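You operate a simulated robot arm through the tools that you are given. There is no shell and no other tool.

The job below is to be done with a simulated robot arm. You get a single attempt, and the scene is never put back.

## Task
Pump cleaner into the clear pot to its 30 ml line, lid it.
Fine: it ends on the steel tray; spill nothing. Set down upright: clear pot.

It is judged by the outcome, as a careful person would: the job done as asked, and still so three seconds after it is handed in. It fails if anything else is knocked over, pushed out of place, dropped, spilled or broken. A push-on lid holds only when it is set on centred and level and pressed home; a screw cap is set on level and turned clockwise until tight.

## Robot
A 6-joint arm with a two-finger parallel gripper, fixed in place. Base frame: the origin is at the foot of the arm, x ahead of it, y to its left, z up; the work surface is at about z = 900. Lengths are in mm, angles in rad, forces in N, time in s.
With the tool pointing down near the work surface it reaches from about 240 to 640 mm from the base axis. Its first joint turns from -1.152 to 1.152 rad. Payload 2.7 kg.
The TCP is the grasp point between the finger pads, 23 mm short of the fingertips. In the tool frame z runs along the fingers and y along their closing line. The gripper opens to 94 mm. The fingers are 38 mm wide and 10 mm thick; the gripper's body (54 by 96 mm) begins 39 mm behind the TCP.
Orientation is told as [roll, pitch, yaw] about the base's x, y, z axes, in that order, counted from this pose: with the fingers straight down and closing along the base's y, the tool's x points along the base's -x, its y along +y and its z along -z.

## Interface
- The arm moves only by the tool drive_tool. Its argument "moves" is a list of rows, each a list of 3 entries, a list of its own where there are three numbers: the shift along the tool's x, y, z in m, then the turn, a rotation vector about the tool's x, y, z in rad, then the finger opening in m, from 0 to 0.094. In form: [[[dx, dy, dz], [wx, wy, wz], jaw], ...]. A call has 1 to 20 rows; each row shifts and turns the commanded pose from where the row before left it, along the tool's axes as they then stand. Rows are played at 5 a second. More than 50 mm and 0.15 rad between two rows, or a gripper value outside its range, and nothing of the call is played. A pose out of reach is approached as far as the arm can. The call stops where the force on the tool passes 40 N (or 10 N more than at its start, if that is more) or the arm is blocked; 0.2 s more then pass. Each finger travels about 45 mm/s and halts on what it meets, pressing with about 39 N; the grip force reading is that of the motor and also rises with nothing between the fingers. The clock runs only during rows and for 0.2 s after the last one: add rows that do not move to give the fingers time. The reply holds the time, the measured pose of the TCP, the force on the tool along the base axes, the opening and the grip force, in the units named above and with some noise, with the torque about the TCP (base axes, N m) and any sound that the robot's microphone picked up.
- Cameras (640 x 400 px; columns grow to the right, rows downward): "scene" is fixed at [66.2, -421.1, 1417.4]; the picture's right is [0.88, -0.48, 0.00], its down [-0.21, -0.38, -0.90] and it looks along [0.43, 0.79, -0.43] (base axes); focal length 321 px, centre (320, 200). "wrist" rides on the gripper at [86, 16, -75] in the tool frame; the picture's right is [-0.18, 0.98, 0.00], its down [-0.58, -0.11, -0.81] and it looks along [-0.79, -0.15, 0.59] (tool axes); focal length 243 px, centre (320, 200). There is no depth. A picture from a camera that has moved, and an enlarged one, comes with that camera's place and axes in the base frame and with its lens.
- get_image(camera): a new picture of that camera. No time passes.
- enlarge(camera, box): a new picture of the part [left, top, right, bottom] of that camera's present view, enlarged. No time passes.
- hand_in(): hands the job in; it is judged then, once.

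Nothing tells you positions but the pictures and the camera data. Unless the task says otherwise, let go and move clear before handing in.

The tools are called as a command line: name --argument value ..., lists and objects as JSON in quotes. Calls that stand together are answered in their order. drive_tool: Moves the arm, as the interface text tells. Its arguments: {"type":"object","properties":{"moves":{"type":"array","items":{"type":"array"}}},"required":["moves"]} The other tools are called the same way: get_image (camera) takes a picture; enlarge (camera, box) takes an enlarged picture of a part of a camera's view; hand_in () hands the job in.

At the start:

```text
clock: 0.0
eef_pos: [320.6, 159.2, 1277.0]
tcp_rot: [0.002, 0.002, 0.002]
force: [-1.0, -0.4, -0.1]
moment: [-0.02, -0.02, -0.02]
grip_width: 93.7
gripper_force: 0.0
```

scene: 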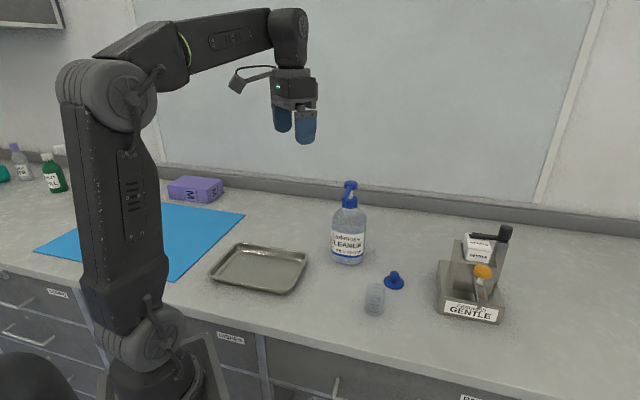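
wrist: 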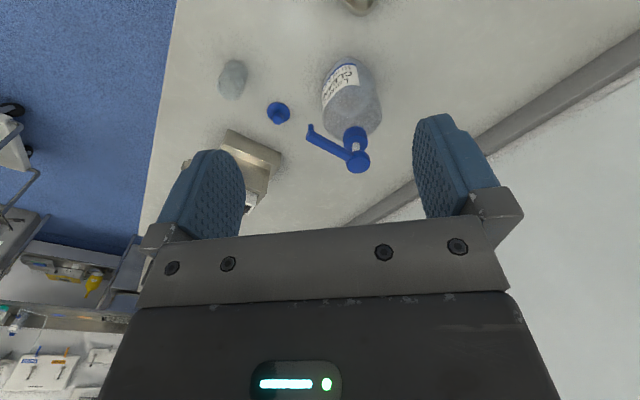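

I see a steel tray, a pump bottle of cleaner, a clear pot with a blue lid beside it, and a separate fixture labelled "GENTLE". I'll enlarge these views to work out where everything is.

enlarge --camera "scene" --box '[300, 170, 440, 330]'

enlarge --camera "scene" --box '[420, 210, 530, 330]'

enlarge --camera "wrist" --box '[180, 20, 420, 220]'

enlarge --camera "scene" --box '[190, 220, 330, 310]'

```text
2.50 times, centred on (370, 250) of scene
camera zoom: at [66.2, -421.1, 1417.4], right [0.88, -0.48, 0.0], down [-0.21, -0.38, -0.9], along [0.43, 0.79, -0.43], focal length 803 px, centre (195, 75)
```

zoom: 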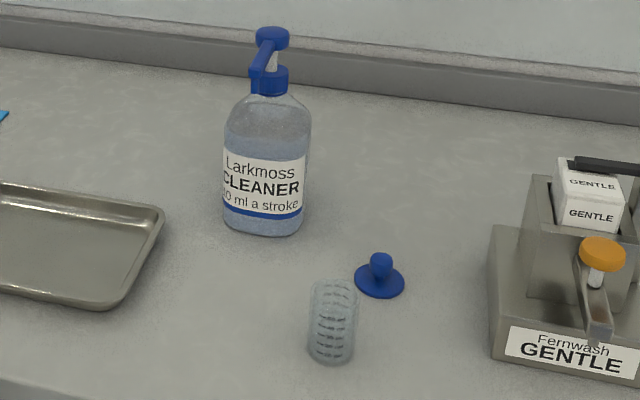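

```text
3.33 times, centred on (475, 270) of scene
camera zoom: at [66.2, -421.1, 1417.4], right [0.88, -0.48, 0.0], down [-0.21, -0.38, -0.9], along [0.43, 0.79, -0.43], focal length 1070 px, centre (-197, -33)
```

zoom: 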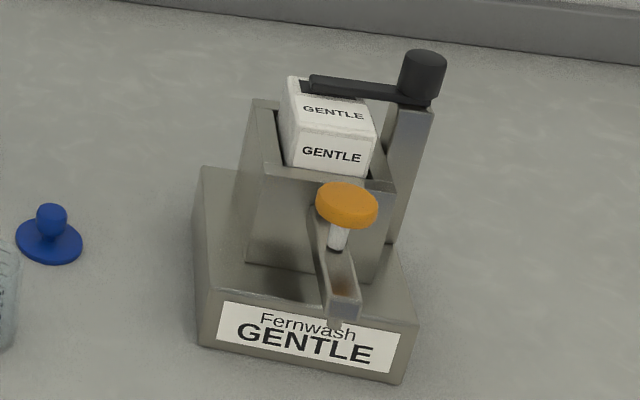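

```text
2.00 times, centred on (300, 120) of wrist
camera zoom: at [234.6, 174.9, 1350.8], right [0.18, 0.98, 0.0], down [0.58, -0.11, 0.81], along [0.79, -0.15, -0.59], focal length 485 px, centre (360, 360)
```

zoom: 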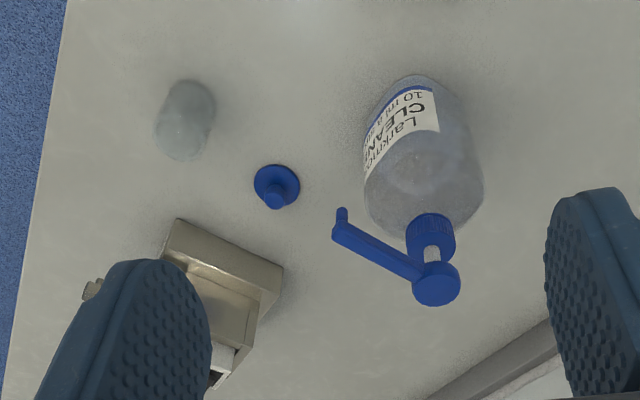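

```text
4.44 times, centred on (260, 265) of scene
camera zoom: at [66.2, -421.1, 1417.4], right [0.88, -0.48, 0.0], down [-0.21, -0.38, -0.9], along [0.43, 0.79, -0.43], focal length 1427 px, centre (587, -89)
```

zoom: 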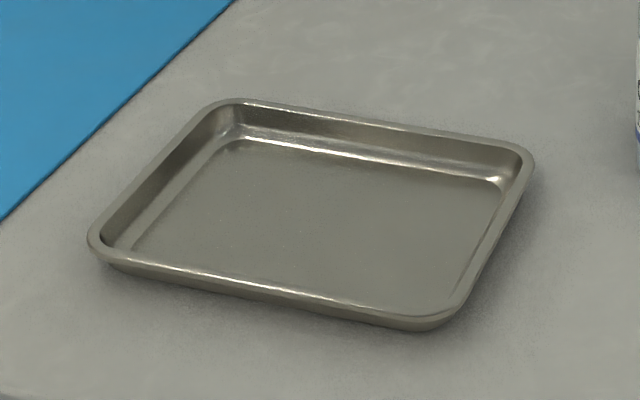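

The bottle label seems to read "Larkmoss CLEANER, 10 ml a stroke". I'll look closer at the label, the pot's graduation and the lid.

enlarge --camera "scene" --box '[325, 225, 373, 270]'

enlarge --camera "scene" --box '[358, 265, 410, 320]'

enlarge --camera "scene" --box '[325, 175, 375, 225]'

enlarge --camera "wrist" --box '[300, 40, 400, 180]'

enlarge --camera "wrist" --box '[210, 45, 310, 135]'

```text
8.89 times, centred on (349, 248) of scene
camera zoom: at [66.2, -421.1, 1417.4], right [0.88, -0.48, 0.0], down [-0.21, -0.38, -0.9], along [0.43, 0.79, -0.43], focal length 2854 px, centre (62, -222)
```

zoom: 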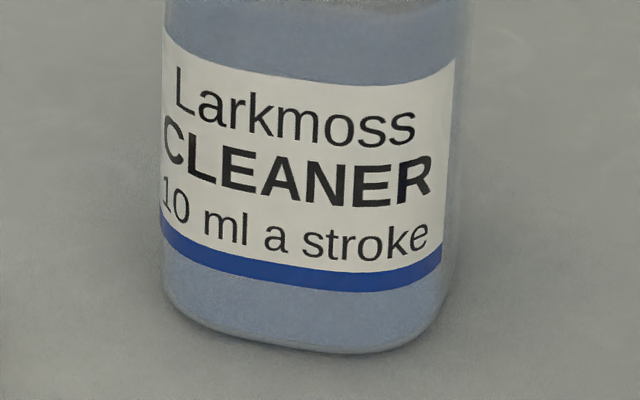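

```text
7.27 times, centred on (384, 292) of scene
camera zoom: at [66.2, -421.1, 1417.4], right [0.88, -0.48, 0.0], down [-0.21, -0.38, -0.9], along [0.43, 0.79, -0.43], focal length 2335 px, centre (-146, -473)
```

zoom: 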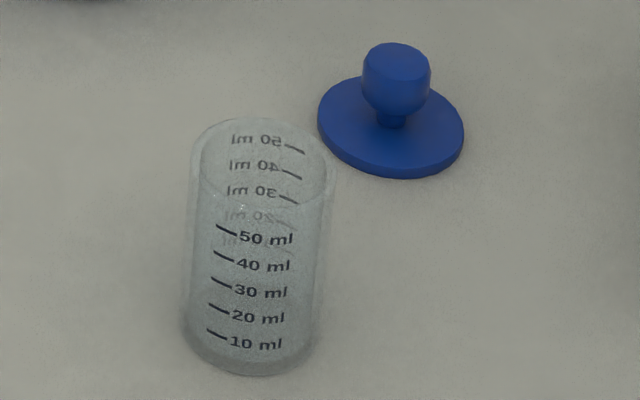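

```text
8.00 times, centred on (350, 200) of scene
camera zoom: at [66.2, -421.1, 1417.4], right [0.88, -0.48, 0.0], down [-0.21, -0.38, -0.9], along [0.43, 0.79, -0.43], focal length 2568 px, centre (80, 200)
```

zoom: 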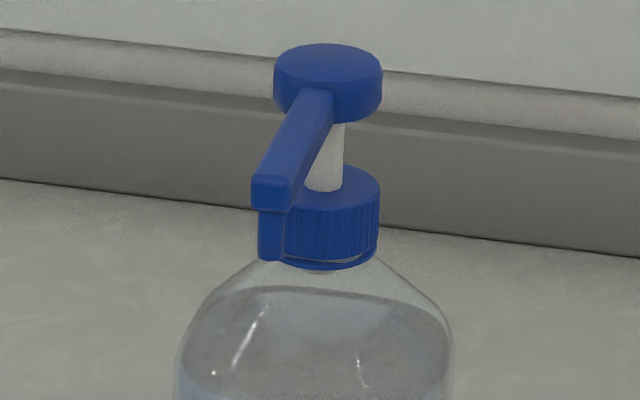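

```text
2.86 times, centred on (350, 110) of wrist
camera zoom: at [234.6, 174.9, 1350.8], right [0.18, 0.98, 0.0], down [0.58, -0.11, 0.81], along [0.79, -0.15, -0.59], focal length 693 px, centre (234, 457)
```

zoom: 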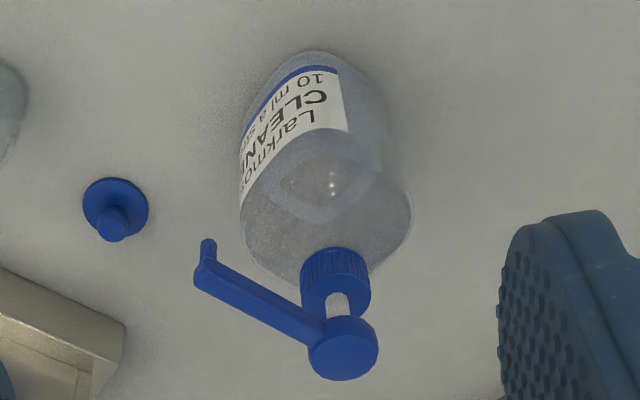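

```text
4.44 times, centred on (260, 90) of wrist
camera zoom: at [234.6, 174.9, 1350.8], right [0.18, 0.98, 0.0], down [0.58, -0.11, 0.81], along [0.79, -0.15, -0.59], focal length 1078 px, centre (587, 689)
```

zoom: 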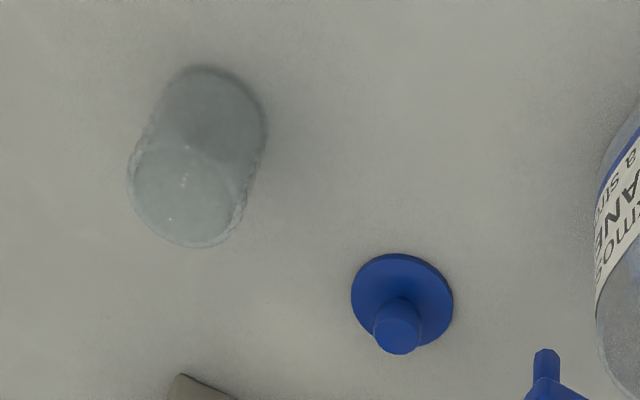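

The label says 10 ml a stroke, so the 30 ml line needs three strokes. My rough positions are: pot (417,-20), lid (513,33), pump head (475,177,1118), spout outlet (424,124,1088) and tray centre (252,237). I'll move the wrist camera closer to refine them.

drive_tool --moves '[[[0.005, -0.04, 0.02], [0, 0, 0], 0.094], [[0.005, -0.04, 0.02], [0, 0, 0], 0.094], [[0.005, -0.04, 0.02], [0, 0, 0], 0.094], [[0.005, -0.04, 0.02], [0, 0, 0], 0.094]]'

get_image --camera "wrist"

get_image --camera "scene"

```text
clock: 1.0
eef_pos: [299.3, -2.9, 1197.6]
tcp_rot: [0.002, -0.001, 0.0]
force: [-0.2, -0.5, -0.1]
moment: [0.02, -0.02, -0.01]
grip_width: 93.9
gripper_force: 0.1
```

```text
taken
camera wrist: at [213.5, 13.0, 1271.7], right [0.18, 0.98, 0.0], down [0.58, -0.11, 0.81], along [0.79, -0.15, -0.59], focal length 243 px, centre (320, 200)
```

wrist: 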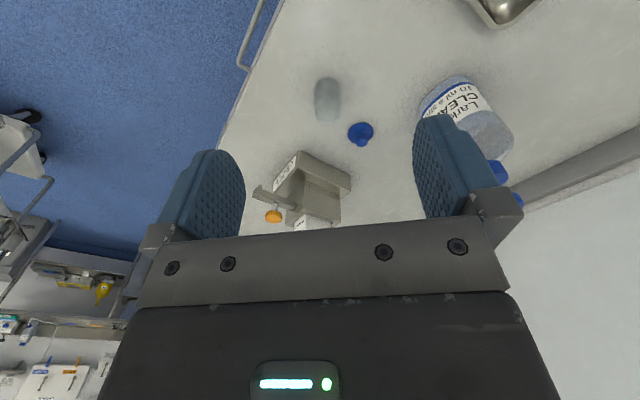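

```text
taken
```

scene: 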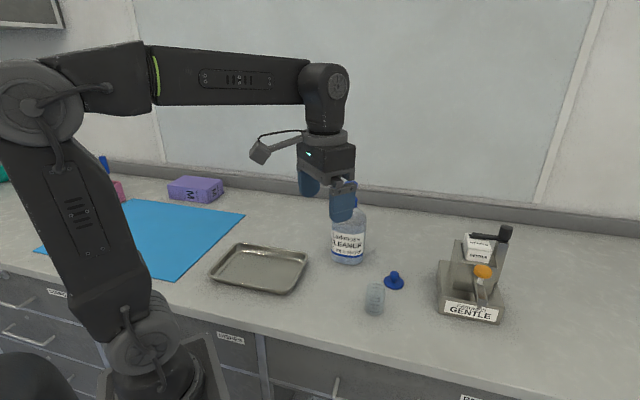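

enlarge --camera "wrist" --box '[300, 60, 390, 160]'

enlarge --camera "wrist" --box '[400, 60, 540, 220]'

```text
4.00 times, centred on (345, 110) of wrist
camera zoom: at [213.5, 13.0, 1271.7], right [0.18, 0.98, 0.0], down [0.58, -0.11, 0.81], along [0.79, -0.15, -0.59], focal length 970 px, centre (220, 560)
```

zoom: 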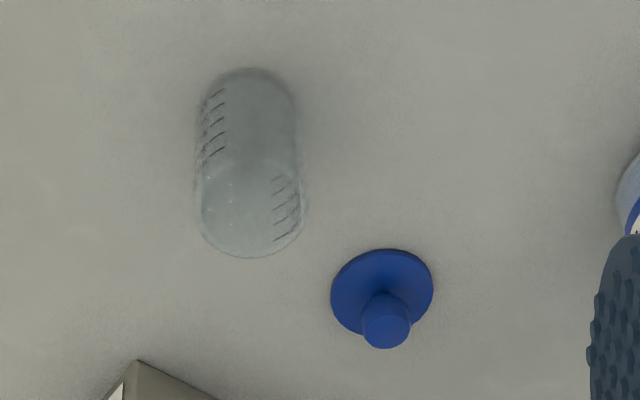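

```text
2.50 times, centred on (470, 140) of wrist
camera zoom: at [213.5, 13.0, 1271.7], right [0.18, 0.98, 0.0], down [0.58, -0.11, 0.81], along [0.79, -0.15, -0.59], focal length 606 px, centre (-55, 350)
```

zoom: 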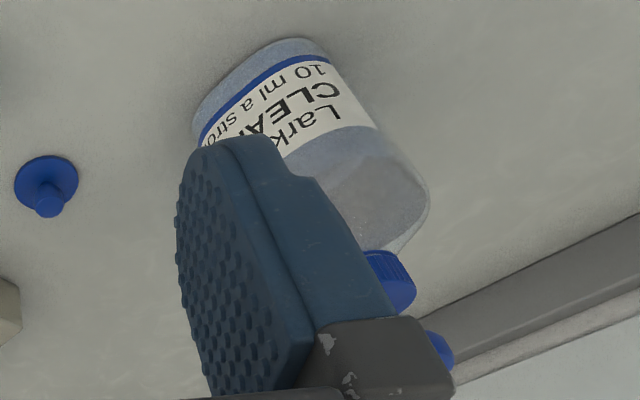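

Triangulating gives: pot (420,-14), about 68 tall and 40 across; lid (516,33), about 48 across with the knob top near z 929; bottle axis (484,184); nozzle (428,126,1085). A vertical gripper would hit the spout, so I'll turn it 45° and tilt it 35° to slide the pot in underneath.

drive_tool --moves '[[[0, 0, 0], [0, 0, -0.1309], 0.094], [[0, 0, 0], [0, 0, -0.1309], 0.094], [[0, 0, 0], [0, 0, -0.1309], 0.094], [[0, 0, 0], [0, 0, -0.1309], 0.094], [[0, 0, 0], [0, 0, -0.1309], 0.094], [[0, 0, 0], [0, 0, -0.1309], 0.094], [[0, 0, 0], [0, -0.1222, 0], 0.094], [[0, 0, 0], [0, -0.1222, 0], 0.094], [[0, 0, 0], [0, -0.1222, 0], 0.094], [[0, 0, 0], [0, -0.1222, 0], 0.094], [[0, 0, 0], [0, -0.1222, 0], 0.094], [[0, 0, 0], [0, 0, 0], 0.094]]'

get_image --camera "wrist"

get_image --camera "scene"

```text
clock: 3.6
eef_pos: [300.7, -1.6, 1197.2]
tcp_rot: [0.0, -0.615, 0.785]
force: [-0.5, 0.7, 0.9]
moment: [-0.04, -0.04, -0.03]
grip_width: 94.0
gripper_force: 0.1
```

```text
taken
camera wrist: at [209.5, -70.4, 1207.1], right [-0.59, 0.8, 0.11], down [0.09, -0.07, 0.99], along [0.8, 0.59, -0.03], focal length 243 px, centre (320, 200)
```

wrist: 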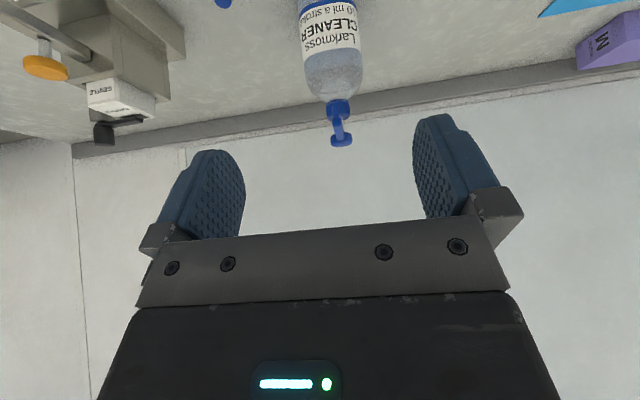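

```text
taken
```

scene: 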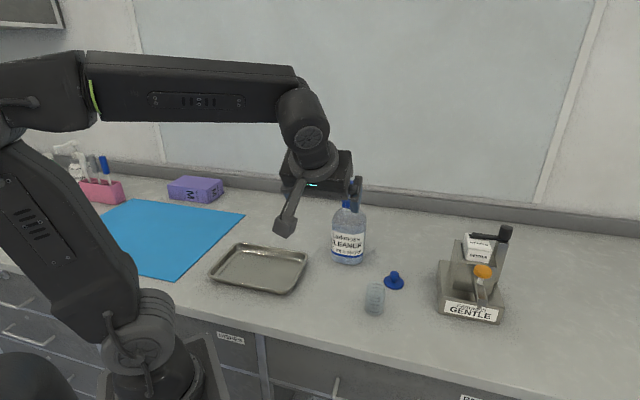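

The reorientation worked. I'll zoom in on the spout from this near-horizontal view.

enlarge --camera "wrist" --box '[290, 0, 380, 155]'

enlarge --camera "wrist" --box '[315, 90, 365, 155]'

```text
2.58 times, centred on (335, 78) of wrist
camera zoom: at [209.5, -70.4, 1207.1], right [-0.59, 0.8, 0.11], down [0.09, -0.07, 0.99], along [0.8, 0.59, -0.03], focal length 626 px, centre (281, 516)
```

zoom: 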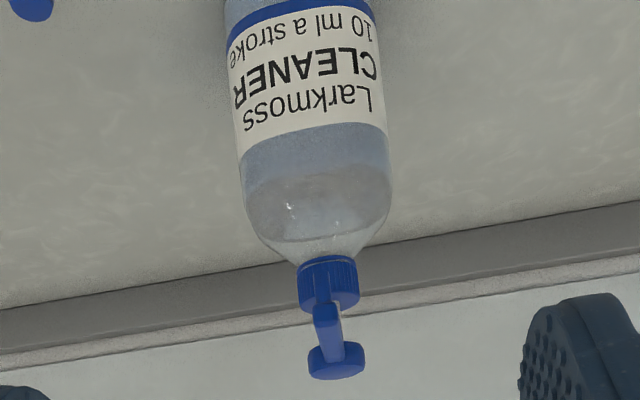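

```text
6.15 times, centred on (340, 122) of wrist
camera zoom: at [209.5, -70.4, 1207.1], right [-0.59, 0.8, 0.11], down [0.09, -0.07, 0.99], along [0.8, 0.59, -0.03], focal length 1493 px, centre (197, 677)
```

zoom: 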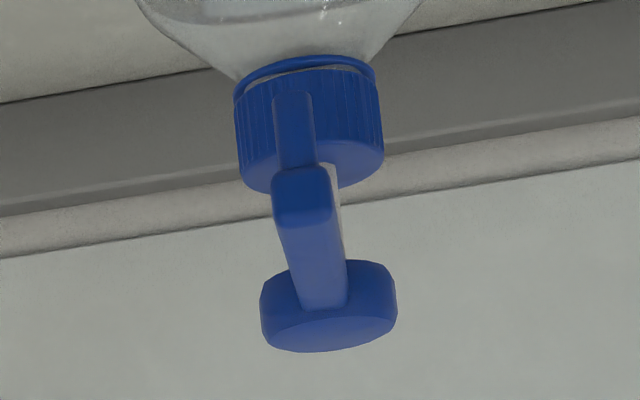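

Two independent views agree: the nozzle is at about (427,128,1086), the pump head top at (484,184,1114) and the spout azimuth is about 44°. Next I'll move to a pre-grasp pose behind the pot and take another look.

drive_tool --moves '[[[0.01824, -0.0187, 0.03052], [0, 0, 0], 0.094], [[0.01824, -0.0187, 0.03052], [0, 0, 0], 0.094], [[0.01824, -0.0187, 0.03052], [0, 0, 0], 0.094], [[0.01824, -0.0187, 0.03052], [0, 0, 0], 0.094], [[0.01824, -0.0187, 0.03052], [0, 0, 0], 0.094], [[0, 0, 0], [0, 0, 0], 0.094]]'

get_image --camera "wrist"

get_image --camera "scene"

```text
clock: 5.0
eef_pos: [376.8, -58.4, 1018.3]
tcp_rot: [-0.001, -0.614, 0.787]
force: [-0.5, -0.6, -0.4]
moment: [0.0, 0.02, -0.02]
grip_width: 94.0
gripper_force: 0.1
```

```text
taken
camera wrist: at [285.1, -127.7, 1029.2], right [-0.59, 0.8, 0.11], down [0.09, -0.07, 0.99], along [0.8, 0.59, -0.03], focal length 243 px, centre (320, 200)
```

wrist: 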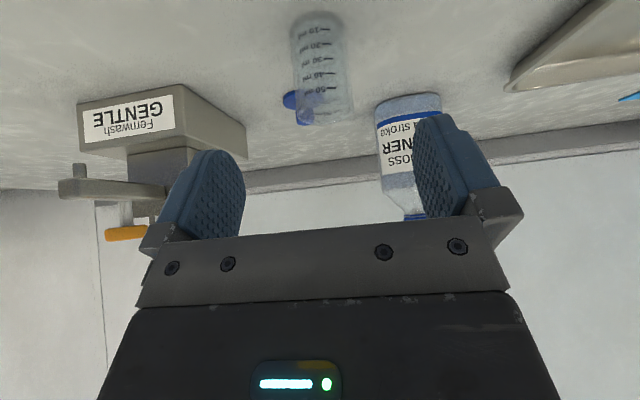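

```text
taken
```

scene: 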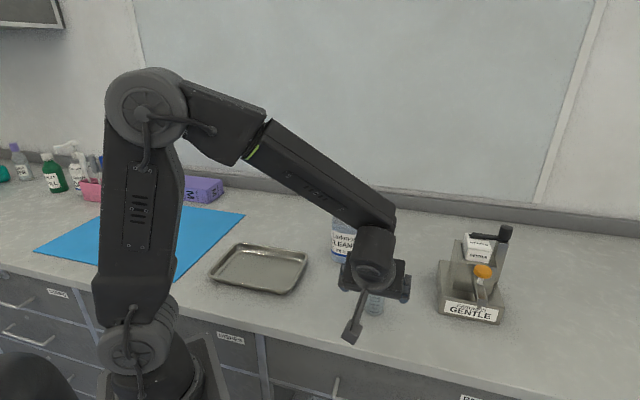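

enlarge --camera "wrist" --box '[270, 0, 370, 140]'

enlarge --camera "scene" --box '[330, 230, 430, 350]'

```text
2.86 times, centred on (320, 70) of wrist
camera zoom: at [285.1, -127.7, 1029.2], right [-0.59, 0.8, 0.11], down [0.09, -0.07, 0.99], along [0.8, 0.59, -0.03], focal length 693 px, centre (320, 571)
```

zoom: 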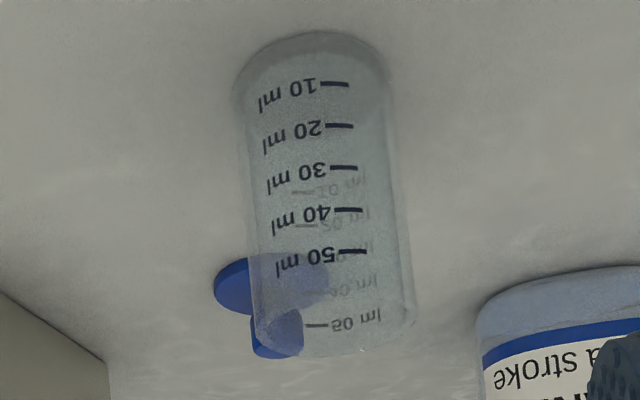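

```text
3.33 times, centred on (380, 290) of scene
camera zoom: at [66.2, -421.1, 1417.4], right [0.88, -0.48, 0.0], down [-0.21, -0.38, -0.9], along [0.43, 0.79, -0.43], focal length 1070 px, centre (120, -100)
```

zoom: 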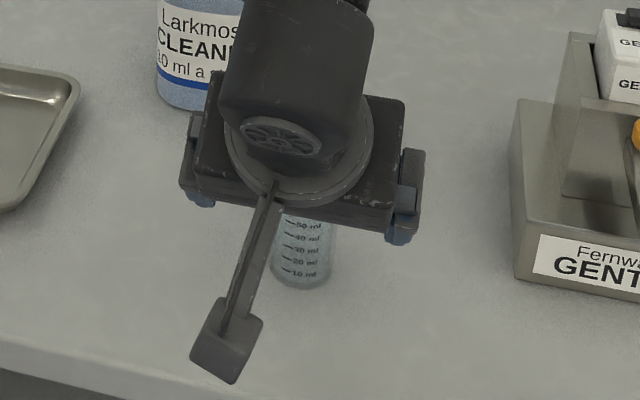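

The pot is laterally aligned to within about 1.5 mm, at (420,-13). I'll advance along the tool axis until the fingers straddle it.

drive_tool --moves '[[[-0.0003, 0.0004, 0.0247], [0, 0, 0], 0.094], [[-0.0003, 0.0004, 0.0247], [0, 0, 0], 0.094], [[-0.0003, 0.0004, 0.0247], [0, 0, 0], 0.094], [[-0.0003, 0.0004, 0.0247], [0, 0, 0], 0.094], [[0, 0, 0], [0, 0, 0], 0.094]]'

get_image --camera "wrist"

enlarge --camera "scene" --box '[330, 230, 430, 350]'

```text
clock: 6.2
eef_pos: [415.9, -14.3, 937.8]
tcp_rot: [-0.001, -0.611, 0.787]
force: [-0.4, 0.1, -0.3]
moment: [0.01, -0.01, -0.01]
grip_width: 93.9
gripper_force: 0.0
```

```text
taken
camera wrist: at [325.4, -84.4, 949.1], right [-0.59, 0.8, 0.11], down [0.09, -0.07, 0.99], along [0.8, 0.59, -0.03], focal length 243 px, centre (320, 200)
```

wrist: 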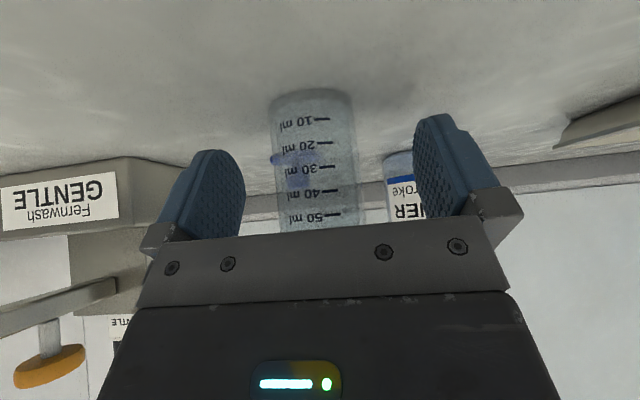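

```text
3.33 times, centred on (380, 290) of scene
camera zoom: at [66.2, -421.1, 1417.4], right [0.88, -0.48, 0.0], down [-0.21, -0.38, -0.9], along [0.43, 0.79, -0.43], focal length 1070 px, centre (120, -100)
```

zoom: 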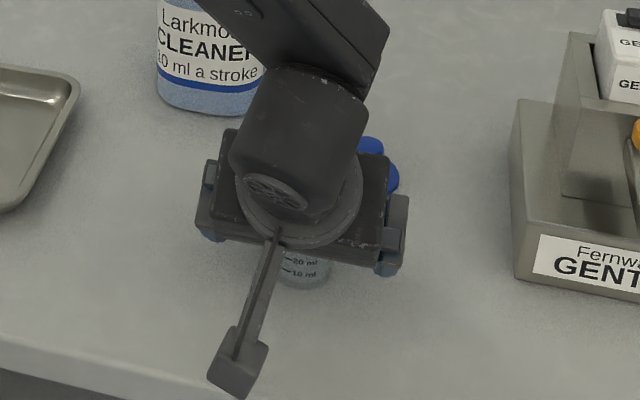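

The fingers straddle the pot and it is centred. I'll close gently in stages and watch the grip.

drive_tool --moves '[[[0, 0, 0], [0, 0, 0], 0.07], [[0, 0, 0], [0, 0, 0], 0.055], [[0, 0, 0], [0, 0, 0], 0.046], [[0, 0, 0], [0, 0, 0], 0.042], [[0, 0, 0], [0, 0, 0], 0.038], [[0, 0, 0], [0, 0, 0], 0.036], [[0, 0, 0], [0, 0, 0], 0.036]]'

get_image --camera "wrist"

```text
clock: 7.8
eef_pos: [416.9, -13.7, 937.8]
tcp_rot: [-0.001, -0.613, 0.783]
force: [0.1, 0.8, 1.2]
moment: [0.01, 0.03, 0.02]
grip_width: 41.2
gripper_force: 38.5
```

```text
taken
camera wrist: at [325.3, -84.6, 949.3], right [-0.59, 0.8, 0.11], down [0.09, -0.07, 0.99], along [0.8, 0.59, -0.03], focal length 243 px, centre (320, 200)
```

wrist: 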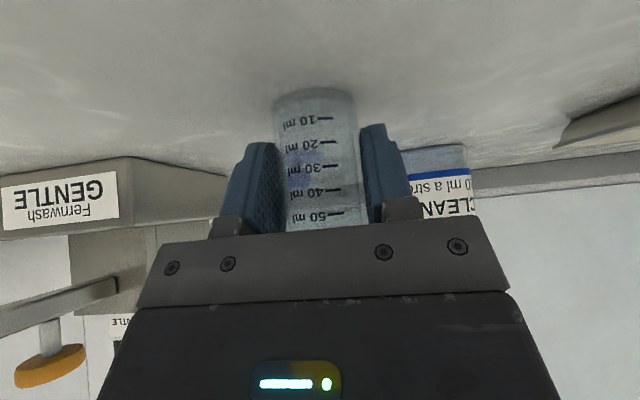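

The pot is held at 41 mm. I'll lift it straight up 20 mm, then shift it to a point in line with the spout, 60 mm short of the nozzle.

drive_tool --moves '[[[-0.00287, 0, -0.0041], [0, 0, 0], 0.036], [[-0.00431, 0, -0.00615], [0, 0, 0], 0.036], [[-0.00431, 0, -0.00615], [0, 0, 0], 0.036], [[0, 0, 0], [0, 0, 0], 0.036], [[-0.00464, 0.01166, 0.00325], [0, 0, 0], 0.036], [[-0.00464, 0.01166, 0.00325], [0, 0, 0], 0.036], [[-0.00464, 0.01166, 0.00325], [0, 0, 0], 0.036], [[-0.00464, 0.01166, 0.00325], [0, 0, 0], 0.036], [[-0.00464, 0.01166, 0.00325], [0, 0, 0], 0.036], [[-0.00464, 0.01166, 0.00325], [0, 0, 0], 0.036], [[-0.00464, 0.01166, 0.00325], [0, 0, 0], 0.036], [[-0.00464, 0.01166, 0.00325], [0, 0, 0], 0.036], [[0, 0, 0], [0, 0, 0], 0.036]]'

get_image --camera "wrist"

get_image --camera "scene"

```text
clock: 10.6
eef_pos: [380.7, 84.4, 960.2]
tcp_rot: [0.003, -0.611, 0.784]
force: [-0.3, -0.6, -1.8]
moment: [-0.02, -0.03, 0.01]
grip_width: 40.9
gripper_force: 38.7
```

```text
taken
camera wrist: at [289.8, 13.9, 970.6], right [-0.59, 0.8, 0.11], down [0.09, -0.07, 0.99], along [0.8, 0.59, -0.03], focal length 243 px, centre (320, 200)
```

wrist: 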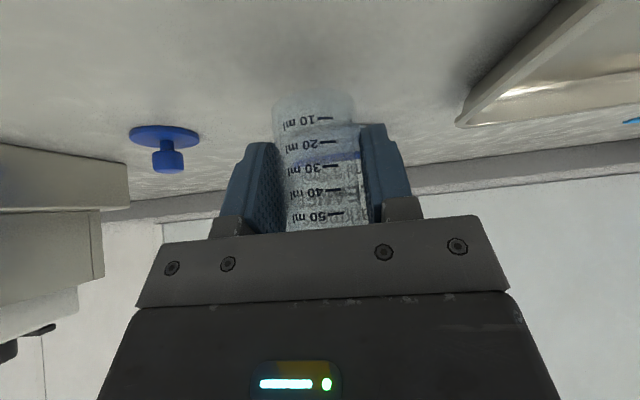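

```text
taken
```

scene: 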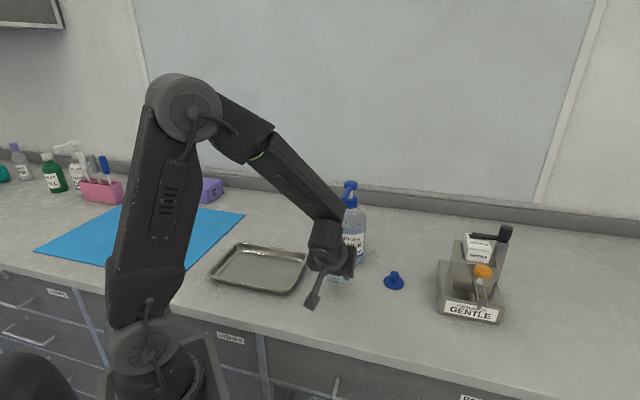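

The pot is lifted and upright, and it lines up with the bottle. I'll slide it forward along the spout axis.

drive_tool --moves '[[[-0.0082, 0, 0.00575], [0, 0, 0], 0.036], [[-0.0082, 0, 0.00575], [0, 0, 0], 0.036], [[-0.0082, 0, 0.00575], [0, 0, 0], 0.036], [[-0.0082, 0, 0.00575], [0, 0, 0], 0.036], [[-0.0082, 0, 0.00575], [0, 0, 0], 0.036], [[-0.0082, 0, 0.00575], [0, 0, 0], 0.036], [[0, 0, 0], [0, 0, 0], 0.036]]'

get_image --camera "wrist"

enlarge --camera "scene" --box '[300, 165, 420, 320]'

```text
clock: 12.2
eef_pos: [425.2, 126.7, 958.6]
tcp_rot: [0.0, -0.613, 0.786]
force: [0.7, 0.0, 0.0]
moment: [-0.02, 0.0, -0.01]
grip_width: 41.0
gripper_force: 38.9
```

```text
taken
camera wrist: at [333.2, 56.6, 970.4], right [-0.59, 0.8, 0.11], down [0.09, -0.07, 0.99], along [0.8, 0.59, -0.03], focal length 243 px, centre (320, 200)
```

wrist: 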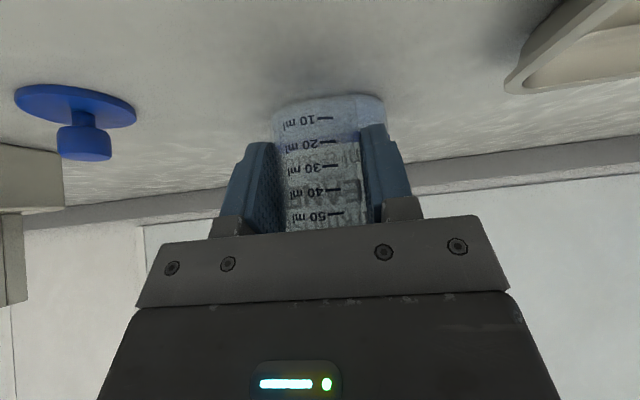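

```text
2.58 times, centred on (360, 242) of scene
camera zoom: at [66.2, -421.1, 1417.4], right [0.88, -0.48, 0.0], down [-0.21, -0.38, -0.9], along [0.43, 0.79, -0.43], focal length 828 px, centre (217, 90)
```

zoom: 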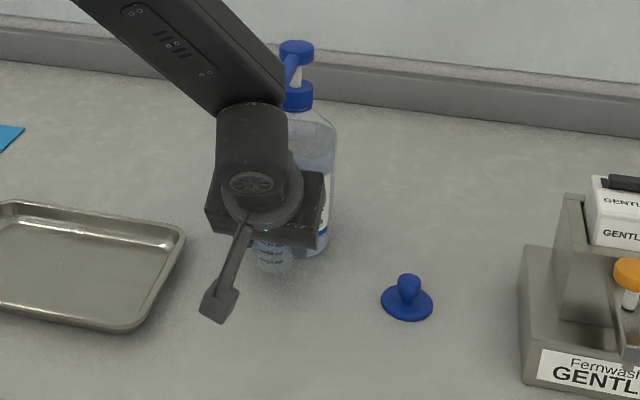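

The pot is under the nozzle position at (427,128). I'll lower it to the table.

drive_tool --moves '[[[0.00273, 0, 0.00389], [0, 0, 0], 0.036], [[0.00273, 0, 0.00389], [0, 0, 0], 0.036], [[0.00273, 0, 0.00389], [0, 0, 0], 0.036], [[0.00273, 0, 0.00389], [0, 0, 0], 0.036], [[0.00046, 0, 0.00066], [0, 0, 0], 0.036], [[0, 0, 0], [0, 0, 0], 0.036]]'

get_image --camera "wrist"

```text
clock: 13.6
eef_pos: [424.5, 126.3, 939.5]
tcp_rot: [0.002, -0.612, 0.786]
force: [0.2, 0.0, -0.7]
moment: [-0.02, 0.01, 0.04]
grip_width: 41.3
gripper_force: 38.9
```

```text
taken
camera wrist: at [332.9, 55.9, 950.8], right [-0.59, 0.8, 0.11], down [0.09, -0.07, 0.99], along [0.8, 0.59, -0.03], focal length 243 px, centre (320, 200)
```

wrist: 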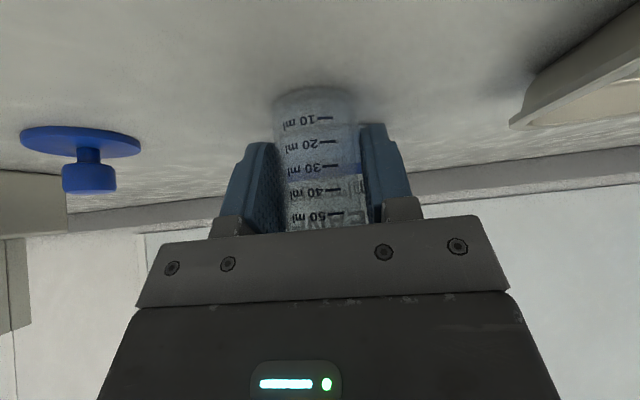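

drive_tool --moves '[[[0.0004, 0, 0.00057], [0, 0, 0], 0.036], [[0, 0, 0], [0, 0, 0], 0.036]]'

drive_tool --moves '[[[0.00029, 0, 0.00041], [0, 0, 0], 0.036], [[0, 0, 0], [0, 0, 0], 0.036]]'

```text
clock: 14.2
eef_pos: [425.4, 124.4, 938.3]
tcp_rot: [-0.001, -0.613, 0.786]
force: [-1.0, 0.0, -0.3]
moment: [0.0, 0.02, -0.01]
grip_width: 41.3
gripper_force: 39.9
```

```text
clock: 14.8
eef_pos: [423.5, 124.6, 937.9]
tcp_rot: [0.003, -0.613, 0.785]
force: [1.1, -0.3, -1.2]
moment: [0.0, 0.02, -0.02]
grip_width: 41.1
gripper_force: 39.2
```

drive_tool --moves '[[[0.00029, 0, 0.00041], [0, 0, 0], 0.036], [[0, 0, 0], [0, 0, 0], 0.036], [[0, 0, 0], [0, 0, 0], 0.036]]'

enlarge --camera "wrist" --box '[250, 60, 390, 240]'

enlarge --camera "scene" --box '[320, 230, 380, 290]'

```text
clock: 15.6
eef_pos: [424.9, 125.6, 937.7]
tcp_rot: [-0.001, -0.612, 0.787]
force: [-0.9, -0.2, 5.2]
moment: [-0.05, 0.04, 0.0]
grip_width: 41.2
gripper_force: 38.7
```

```text
2.22 times, centred on (320, 150) of wrist
camera zoom: at [332.8, 56.4, 949.3], right [-0.59, 0.8, 0.11], down [0.09, -0.07, 0.99], along [0.8, 0.59, -0.03], focal length 539 px, centre (320, 311)
```

zoom: 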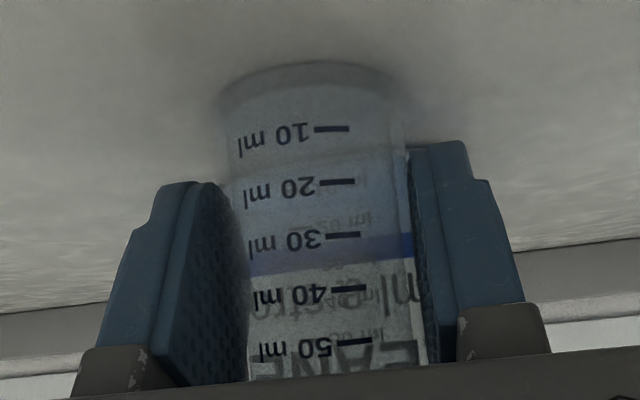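

```text
6.67 times, centred on (350, 260) of scene
camera zoom: at [66.1, -421.1, 1417.4], right [0.88, -0.48, 0.0], down [-0.21, -0.38, -0.9], along [0.43, 0.79, -0.43], focal length 2140 px, centre (120, -200)
```

zoom: 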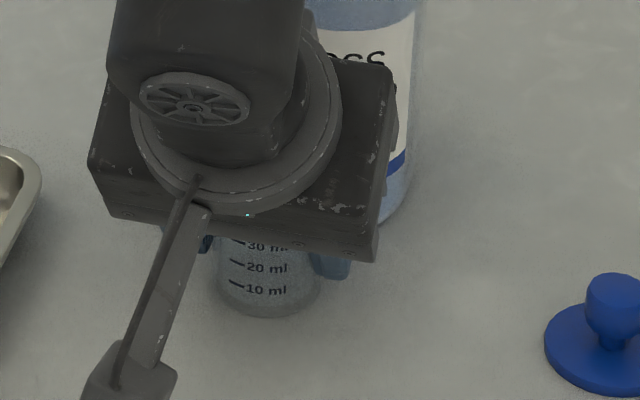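

The base touched down with about 5 N and the pot sits upright under the spout. I'll release it and back out along the tool axis.

drive_tool --moves '[[[-0.00029, 0, -0.00041], [0, 0, 0], 0.04], [[0, 0, 0], [0, 0, 0], 0.046], [[0, 0, 0], [0, 0, 0], 0.055], [[0, 0, 0], [0, 0, 0], 0.068], [[0, 0, 0], [0, 0, 0], 0.078], [[0, 0, 0], [0, 0, 0], 0.078], [[0, 0, -0.02], [0, 0, 0], 0.078], [[0, 0, -0.03], [0, 0, 0], 0.078], [[0, 0, -0.03], [0, 0, 0], 0.078], [[0, 0, -0.03], [0, 0, 0], 0.078], [[0, 0, -0.03], [0, 0, 0], 0.078], [[0, 0, 0], [0, 0, 0], 0.078]]'

get_image --camera "wrist"

get_image --camera "scene"

```text
clock: 18.2
eef_pos: [366.1, 68.1, 1053.0]
tcp_rot: [0.002, -0.611, 0.785]
force: [-0.4, 0.2, -0.1]
moment: [0.01, 0.02, 0.01]
grip_width: 78.1
gripper_force: 0.1
```

```text
taken
camera wrist: at [274.9, -1.9, 1063.7], right [-0.59, 0.8, 0.11], down [0.09, -0.07, 0.99], along [0.8, 0.59, -0.03], focal length 243 px, centre (320, 200)
```

wrist: 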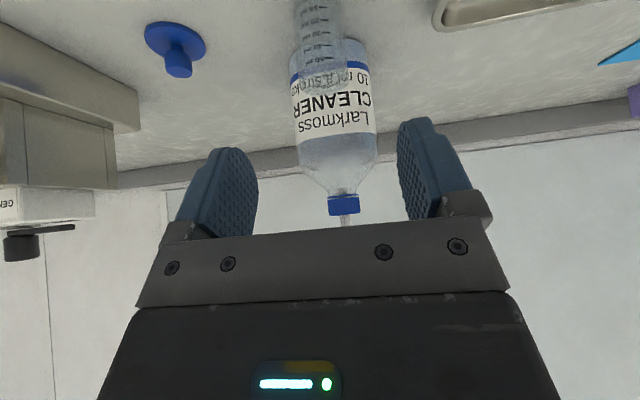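

```text
taken
```

scene: 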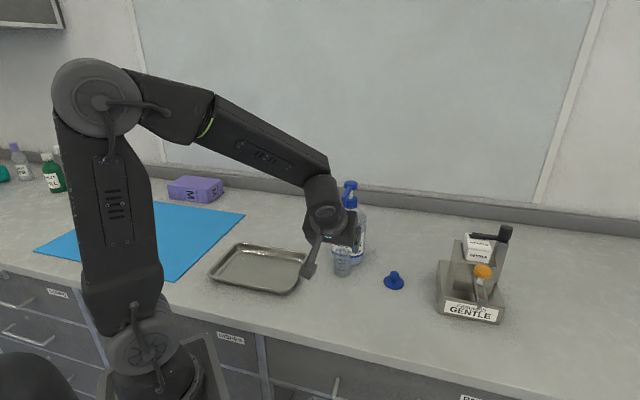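

The pot stands free. I'll retreat further and up, then check that the pot is aligned with the nozzle.

drive_tool --moves '[[[0, 0, -0.04], [0, 0, 0], 0.078], [[0, 0, -0.04], [0, 0, 0], 0.05], [[0, 0, -0.04], [0, 0, 0], 0.02], [[0, 0, -0.03], [0, 0, 0], 0.0], [[0, 0, 0], [0, 0, 0], 0.0]]'

get_image --camera "wrist"

enlarge --camera "scene" --box '[315, 170, 395, 280]'

enlarge --camera "wrist" --box '[280, 0, 380, 170]'

```text
clock: 19.4
eef_pos: [307.2, 7.1, 1175.4]
tcp_rot: [-0.001, -0.614, 0.787]
force: [0.3, 0.0, -0.2]
moment: [0.03, 0.03, 0.02]
grip_width: 0.0
gripper_force: 9.3
```

```text
taken
camera wrist: at [215.6, -62.0, 1186.5], right [-0.59, 0.8, 0.11], down [0.09, -0.07, 0.99], along [0.8, 0.59, -0.03], focal length 243 px, centre (320, 200)
```

wrist: 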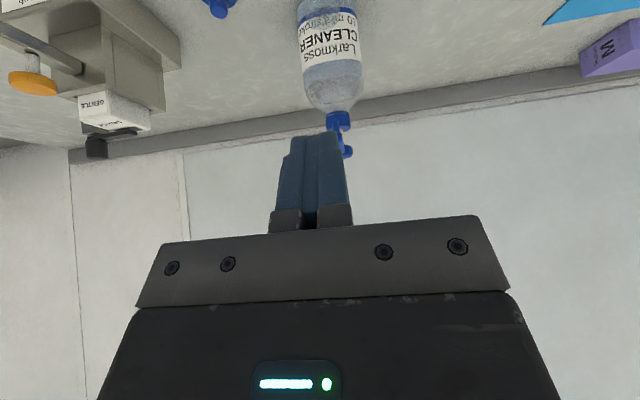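

```text
3.64 times, centred on (355, 225) of scene
camera zoom: at [66.2, -421.1, 1417.4], right [0.88, -0.48, 0.0], down [-0.21, -0.38, -0.9], along [0.43, 0.79, -0.43], focal length 1167 px, centre (193, 109)
```

zoom: 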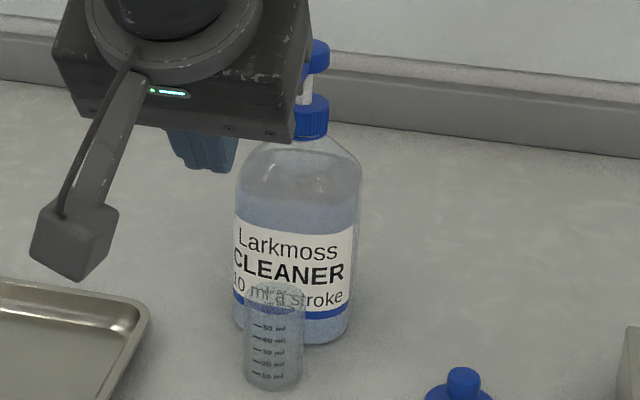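

```text
2.35 times, centred on (330, 85) of wrist
camera zoom: at [215.6, -62.0, 1186.5], right [-0.59, 0.8, 0.11], down [0.09, -0.07, 0.99], along [0.8, 0.59, -0.03], focal length 571 px, centre (296, 471)
```

zoom: 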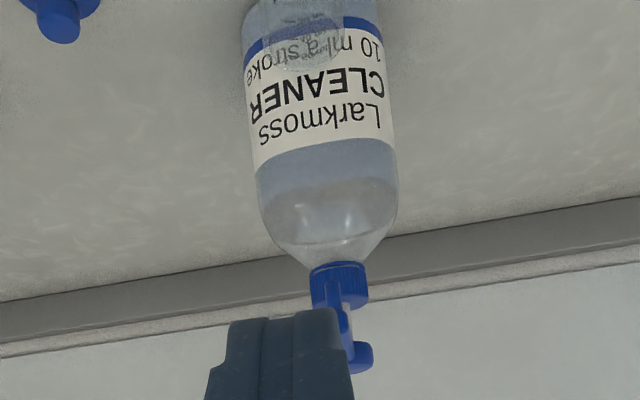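

drive_tool --moves '[[[0, 0, -0.02], [0, 0.1222, 0], 0.0], [[0, 0, -0.02], [0, 0.1222, 0], 0.0], [[0, 0, -0.02], [0, 0.1222, 0], 0.0], [[0, 0, -0.02], [0, 0.1222, 0], 0.0], [[0, 0, -0.02], [0, 0.1232, 0], 0.0], [[0, 0, 0], [0, 0, 0], 0.0]]'

get_image --camera "wrist"

get_image --camera "scene"

```text
clock: 20.8
eef_pos: [281.3, -17.4, 1266.9]
tcp_rot: [0.0, 0.002, 0.786]
force: [-0.6, 0.6, 0.4]
moment: [-0.01, 0.02, 0.0]
grip_width: 0.2
gripper_force: 39.0
```

```text
taken
camera wrist: at [209.5, -68.2, 1342.1], right [-0.57, 0.82, 0.0], down [0.49, 0.34, 0.81], along [0.66, 0.46, -0.59], focal length 243 px, centre (320, 200)
```

wrist: 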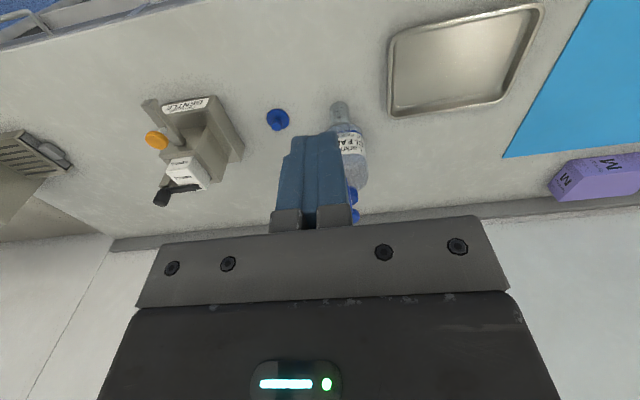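

```text
taken
```

scene: 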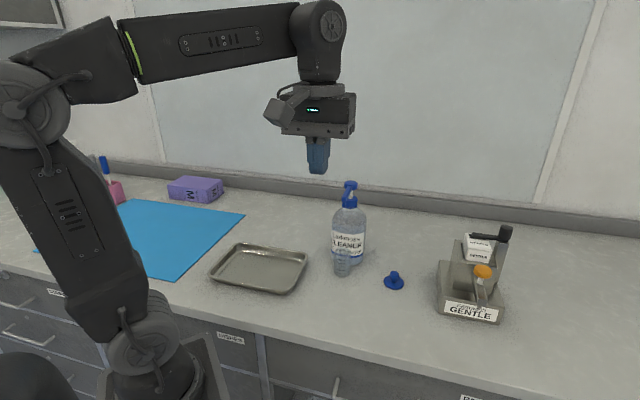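

enlarge --camera "scene" --box '[315, 175, 385, 285]'

enlarge --camera "scene" --box '[325, 235, 365, 285]'

```text
3.64 times, centred on (350, 230) of scene
camera zoom: at [66.2, -421.1, 1417.4], right [0.88, -0.48, 0.0], down [-0.21, -0.38, -0.9], along [0.43, 0.79, -0.43], focal length 1167 px, centre (211, 91)
```

zoom: 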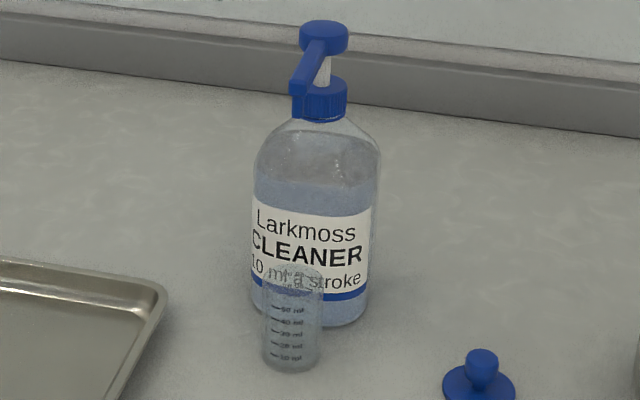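

```text
8.00 times, centred on (345, 260) of scene
camera zoom: at [66.2, -421.1, 1417.4], right [0.88, -0.48, 0.0], down [-0.21, -0.38, -0.9], along [0.43, 0.79, -0.43], focal length 2568 px, centre (120, -280)
```

zoom: 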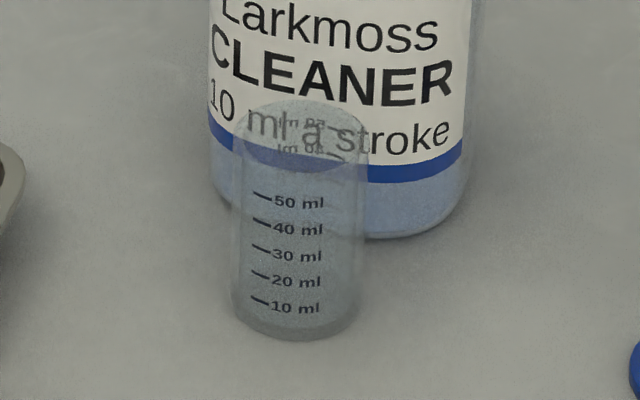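

The scene view puts the nozzle right over the pot. I'll check the other direction by swinging the wrist camera to a side view.

drive_tool --moves '[[[0, 0, 0], [0, 0, 0.131], 0.0], [[0, 0, 0], [0, 0, 0.131], 0.0], [[0, 0, 0], [0, 0, 0.131], 0.0], [[0, 0, 0], [0, 0, 0.131], 0.0], [[0, 0, 0], [0, 0, 0.131], 0.0], [[0, 0, 0], [0, 0, 0.131], 0.0], [[-0.0098, 0.0434, 0.0074], [0, 0, 0], 0.0], [[-0.0098, 0.0434, 0.0074], [0, 0, 0], 0.0], [[-0.0098, 0.0434, 0.0074], [0, 0, 0], 0.0], [[-0.0098, 0.0434, 0.0074], [0, 0, 0], 0.0], [[-0.0098, 0.0434, 0.0074], [0, 0, 0], 0.0], [[0, 0, 0], [0, 0, 0], 0.0]]'

get_image --camera "wrist"

enlarge --camera "wrist" --box '[230, 50, 370, 190]'

```text
clock: 23.4
eef_pos: [331.2, 201.2, 1230.1]
tcp_rot: [0.001, -0.001, 0.001]
force: [0.7, -0.2, 0.4]
moment: [0.02, 0.01, 0.01]
grip_width: 0.0
gripper_force: 39.2
```

```text
taken
camera wrist: at [245.1, 215.9, 1304.6], right [0.18, 0.98, 0.0], down [0.58, -0.11, 0.81], along [0.79, -0.15, -0.59], focal length 243 px, centre (320, 200)
```

wrist: 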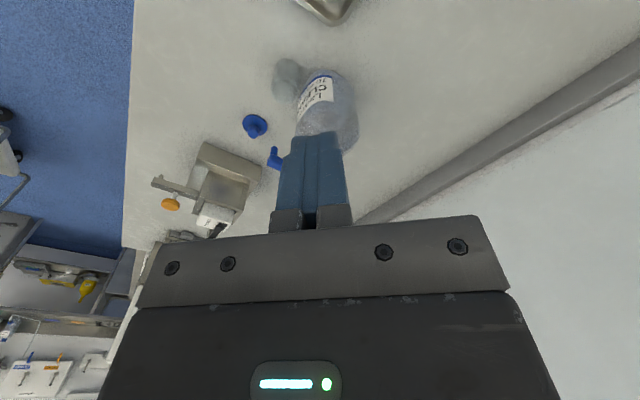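

```text
2.86 times, centred on (300, 120) of wrist
camera zoom: at [245.1, 215.9, 1304.6], right [0.18, 0.98, 0.0], down [0.58, -0.11, 0.81], along [0.79, -0.15, -0.59], focal length 693 px, centre (377, 429)
```

zoom: 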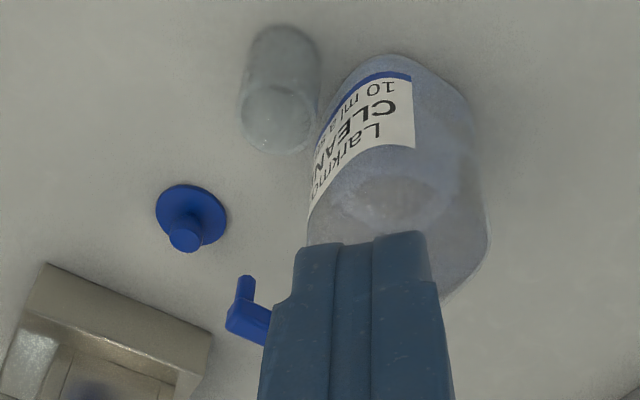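

The nozzle at (427,127) and the pot axis at (427,129) match. Next I'll position the closed fingers above the pump head.

drive_tool --moves '[[[-0.0382, -0.0043, 0.0], [0, 0, 0], 0.0], [[-0.0382, -0.0043, 0.01], [0, 0, 0], 0.0], [[-0.0382, -0.0043, 0.02], [0, 0, 0], 0.0], [[-0.0382, -0.0043, 0.03], [0, 0, 0], 0.0], [[0, 0, 0], [0, 0, 0], 0.0]]'

get_image --camera "wrist"

enlarge --camera "scene" --box '[310, 130, 390, 230]'

enlarge --camera "wrist" --box '[240, 90, 380, 230]'

```text
clock: 24.6
eef_pos: [484.5, 180.0, 1169.3]
tcp_rot: [0.0, -0.002, -0.001]
force: [0.3, 0.4, 0.3]
moment: [-0.02, 0.05, 0.0]
grip_width: 0.0
gripper_force: 39.1
```

```text
taken
camera wrist: at [397.7, 195.9, 1244.6], right [0.18, 0.98, 0.0], down [0.58, -0.11, 0.81], along [0.79, -0.15, -0.59], focal length 243 px, centre (320, 200)
```

wrist: 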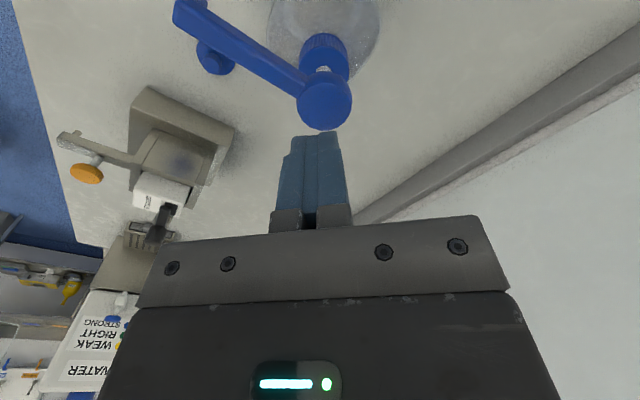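

```text
4.00 times, centred on (350, 180) of scene
camera zoom: at [66.2, -421.1, 1417.4], right [0.88, -0.48, 0.0], down [-0.21, -0.38, -0.9], along [0.43, 0.79, -0.43], focal length 1284 px, centre (200, 280)
```

zoom: 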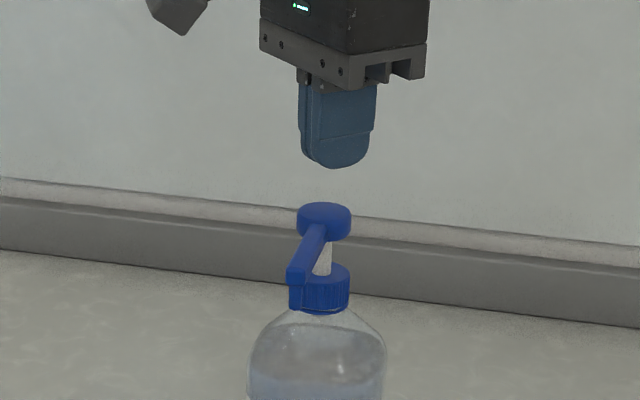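

```text
2.86 times, centred on (310, 160) of wrist
camera zoom: at [397.7, 195.9, 1244.6], right [0.18, 0.98, 0.0], down [0.58, -0.11, 0.81], along [0.79, -0.15, -0.59], focal length 693 px, centre (349, 314)
```

zoom: 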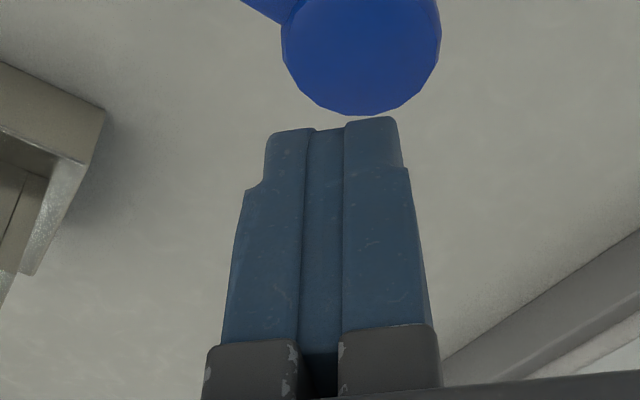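

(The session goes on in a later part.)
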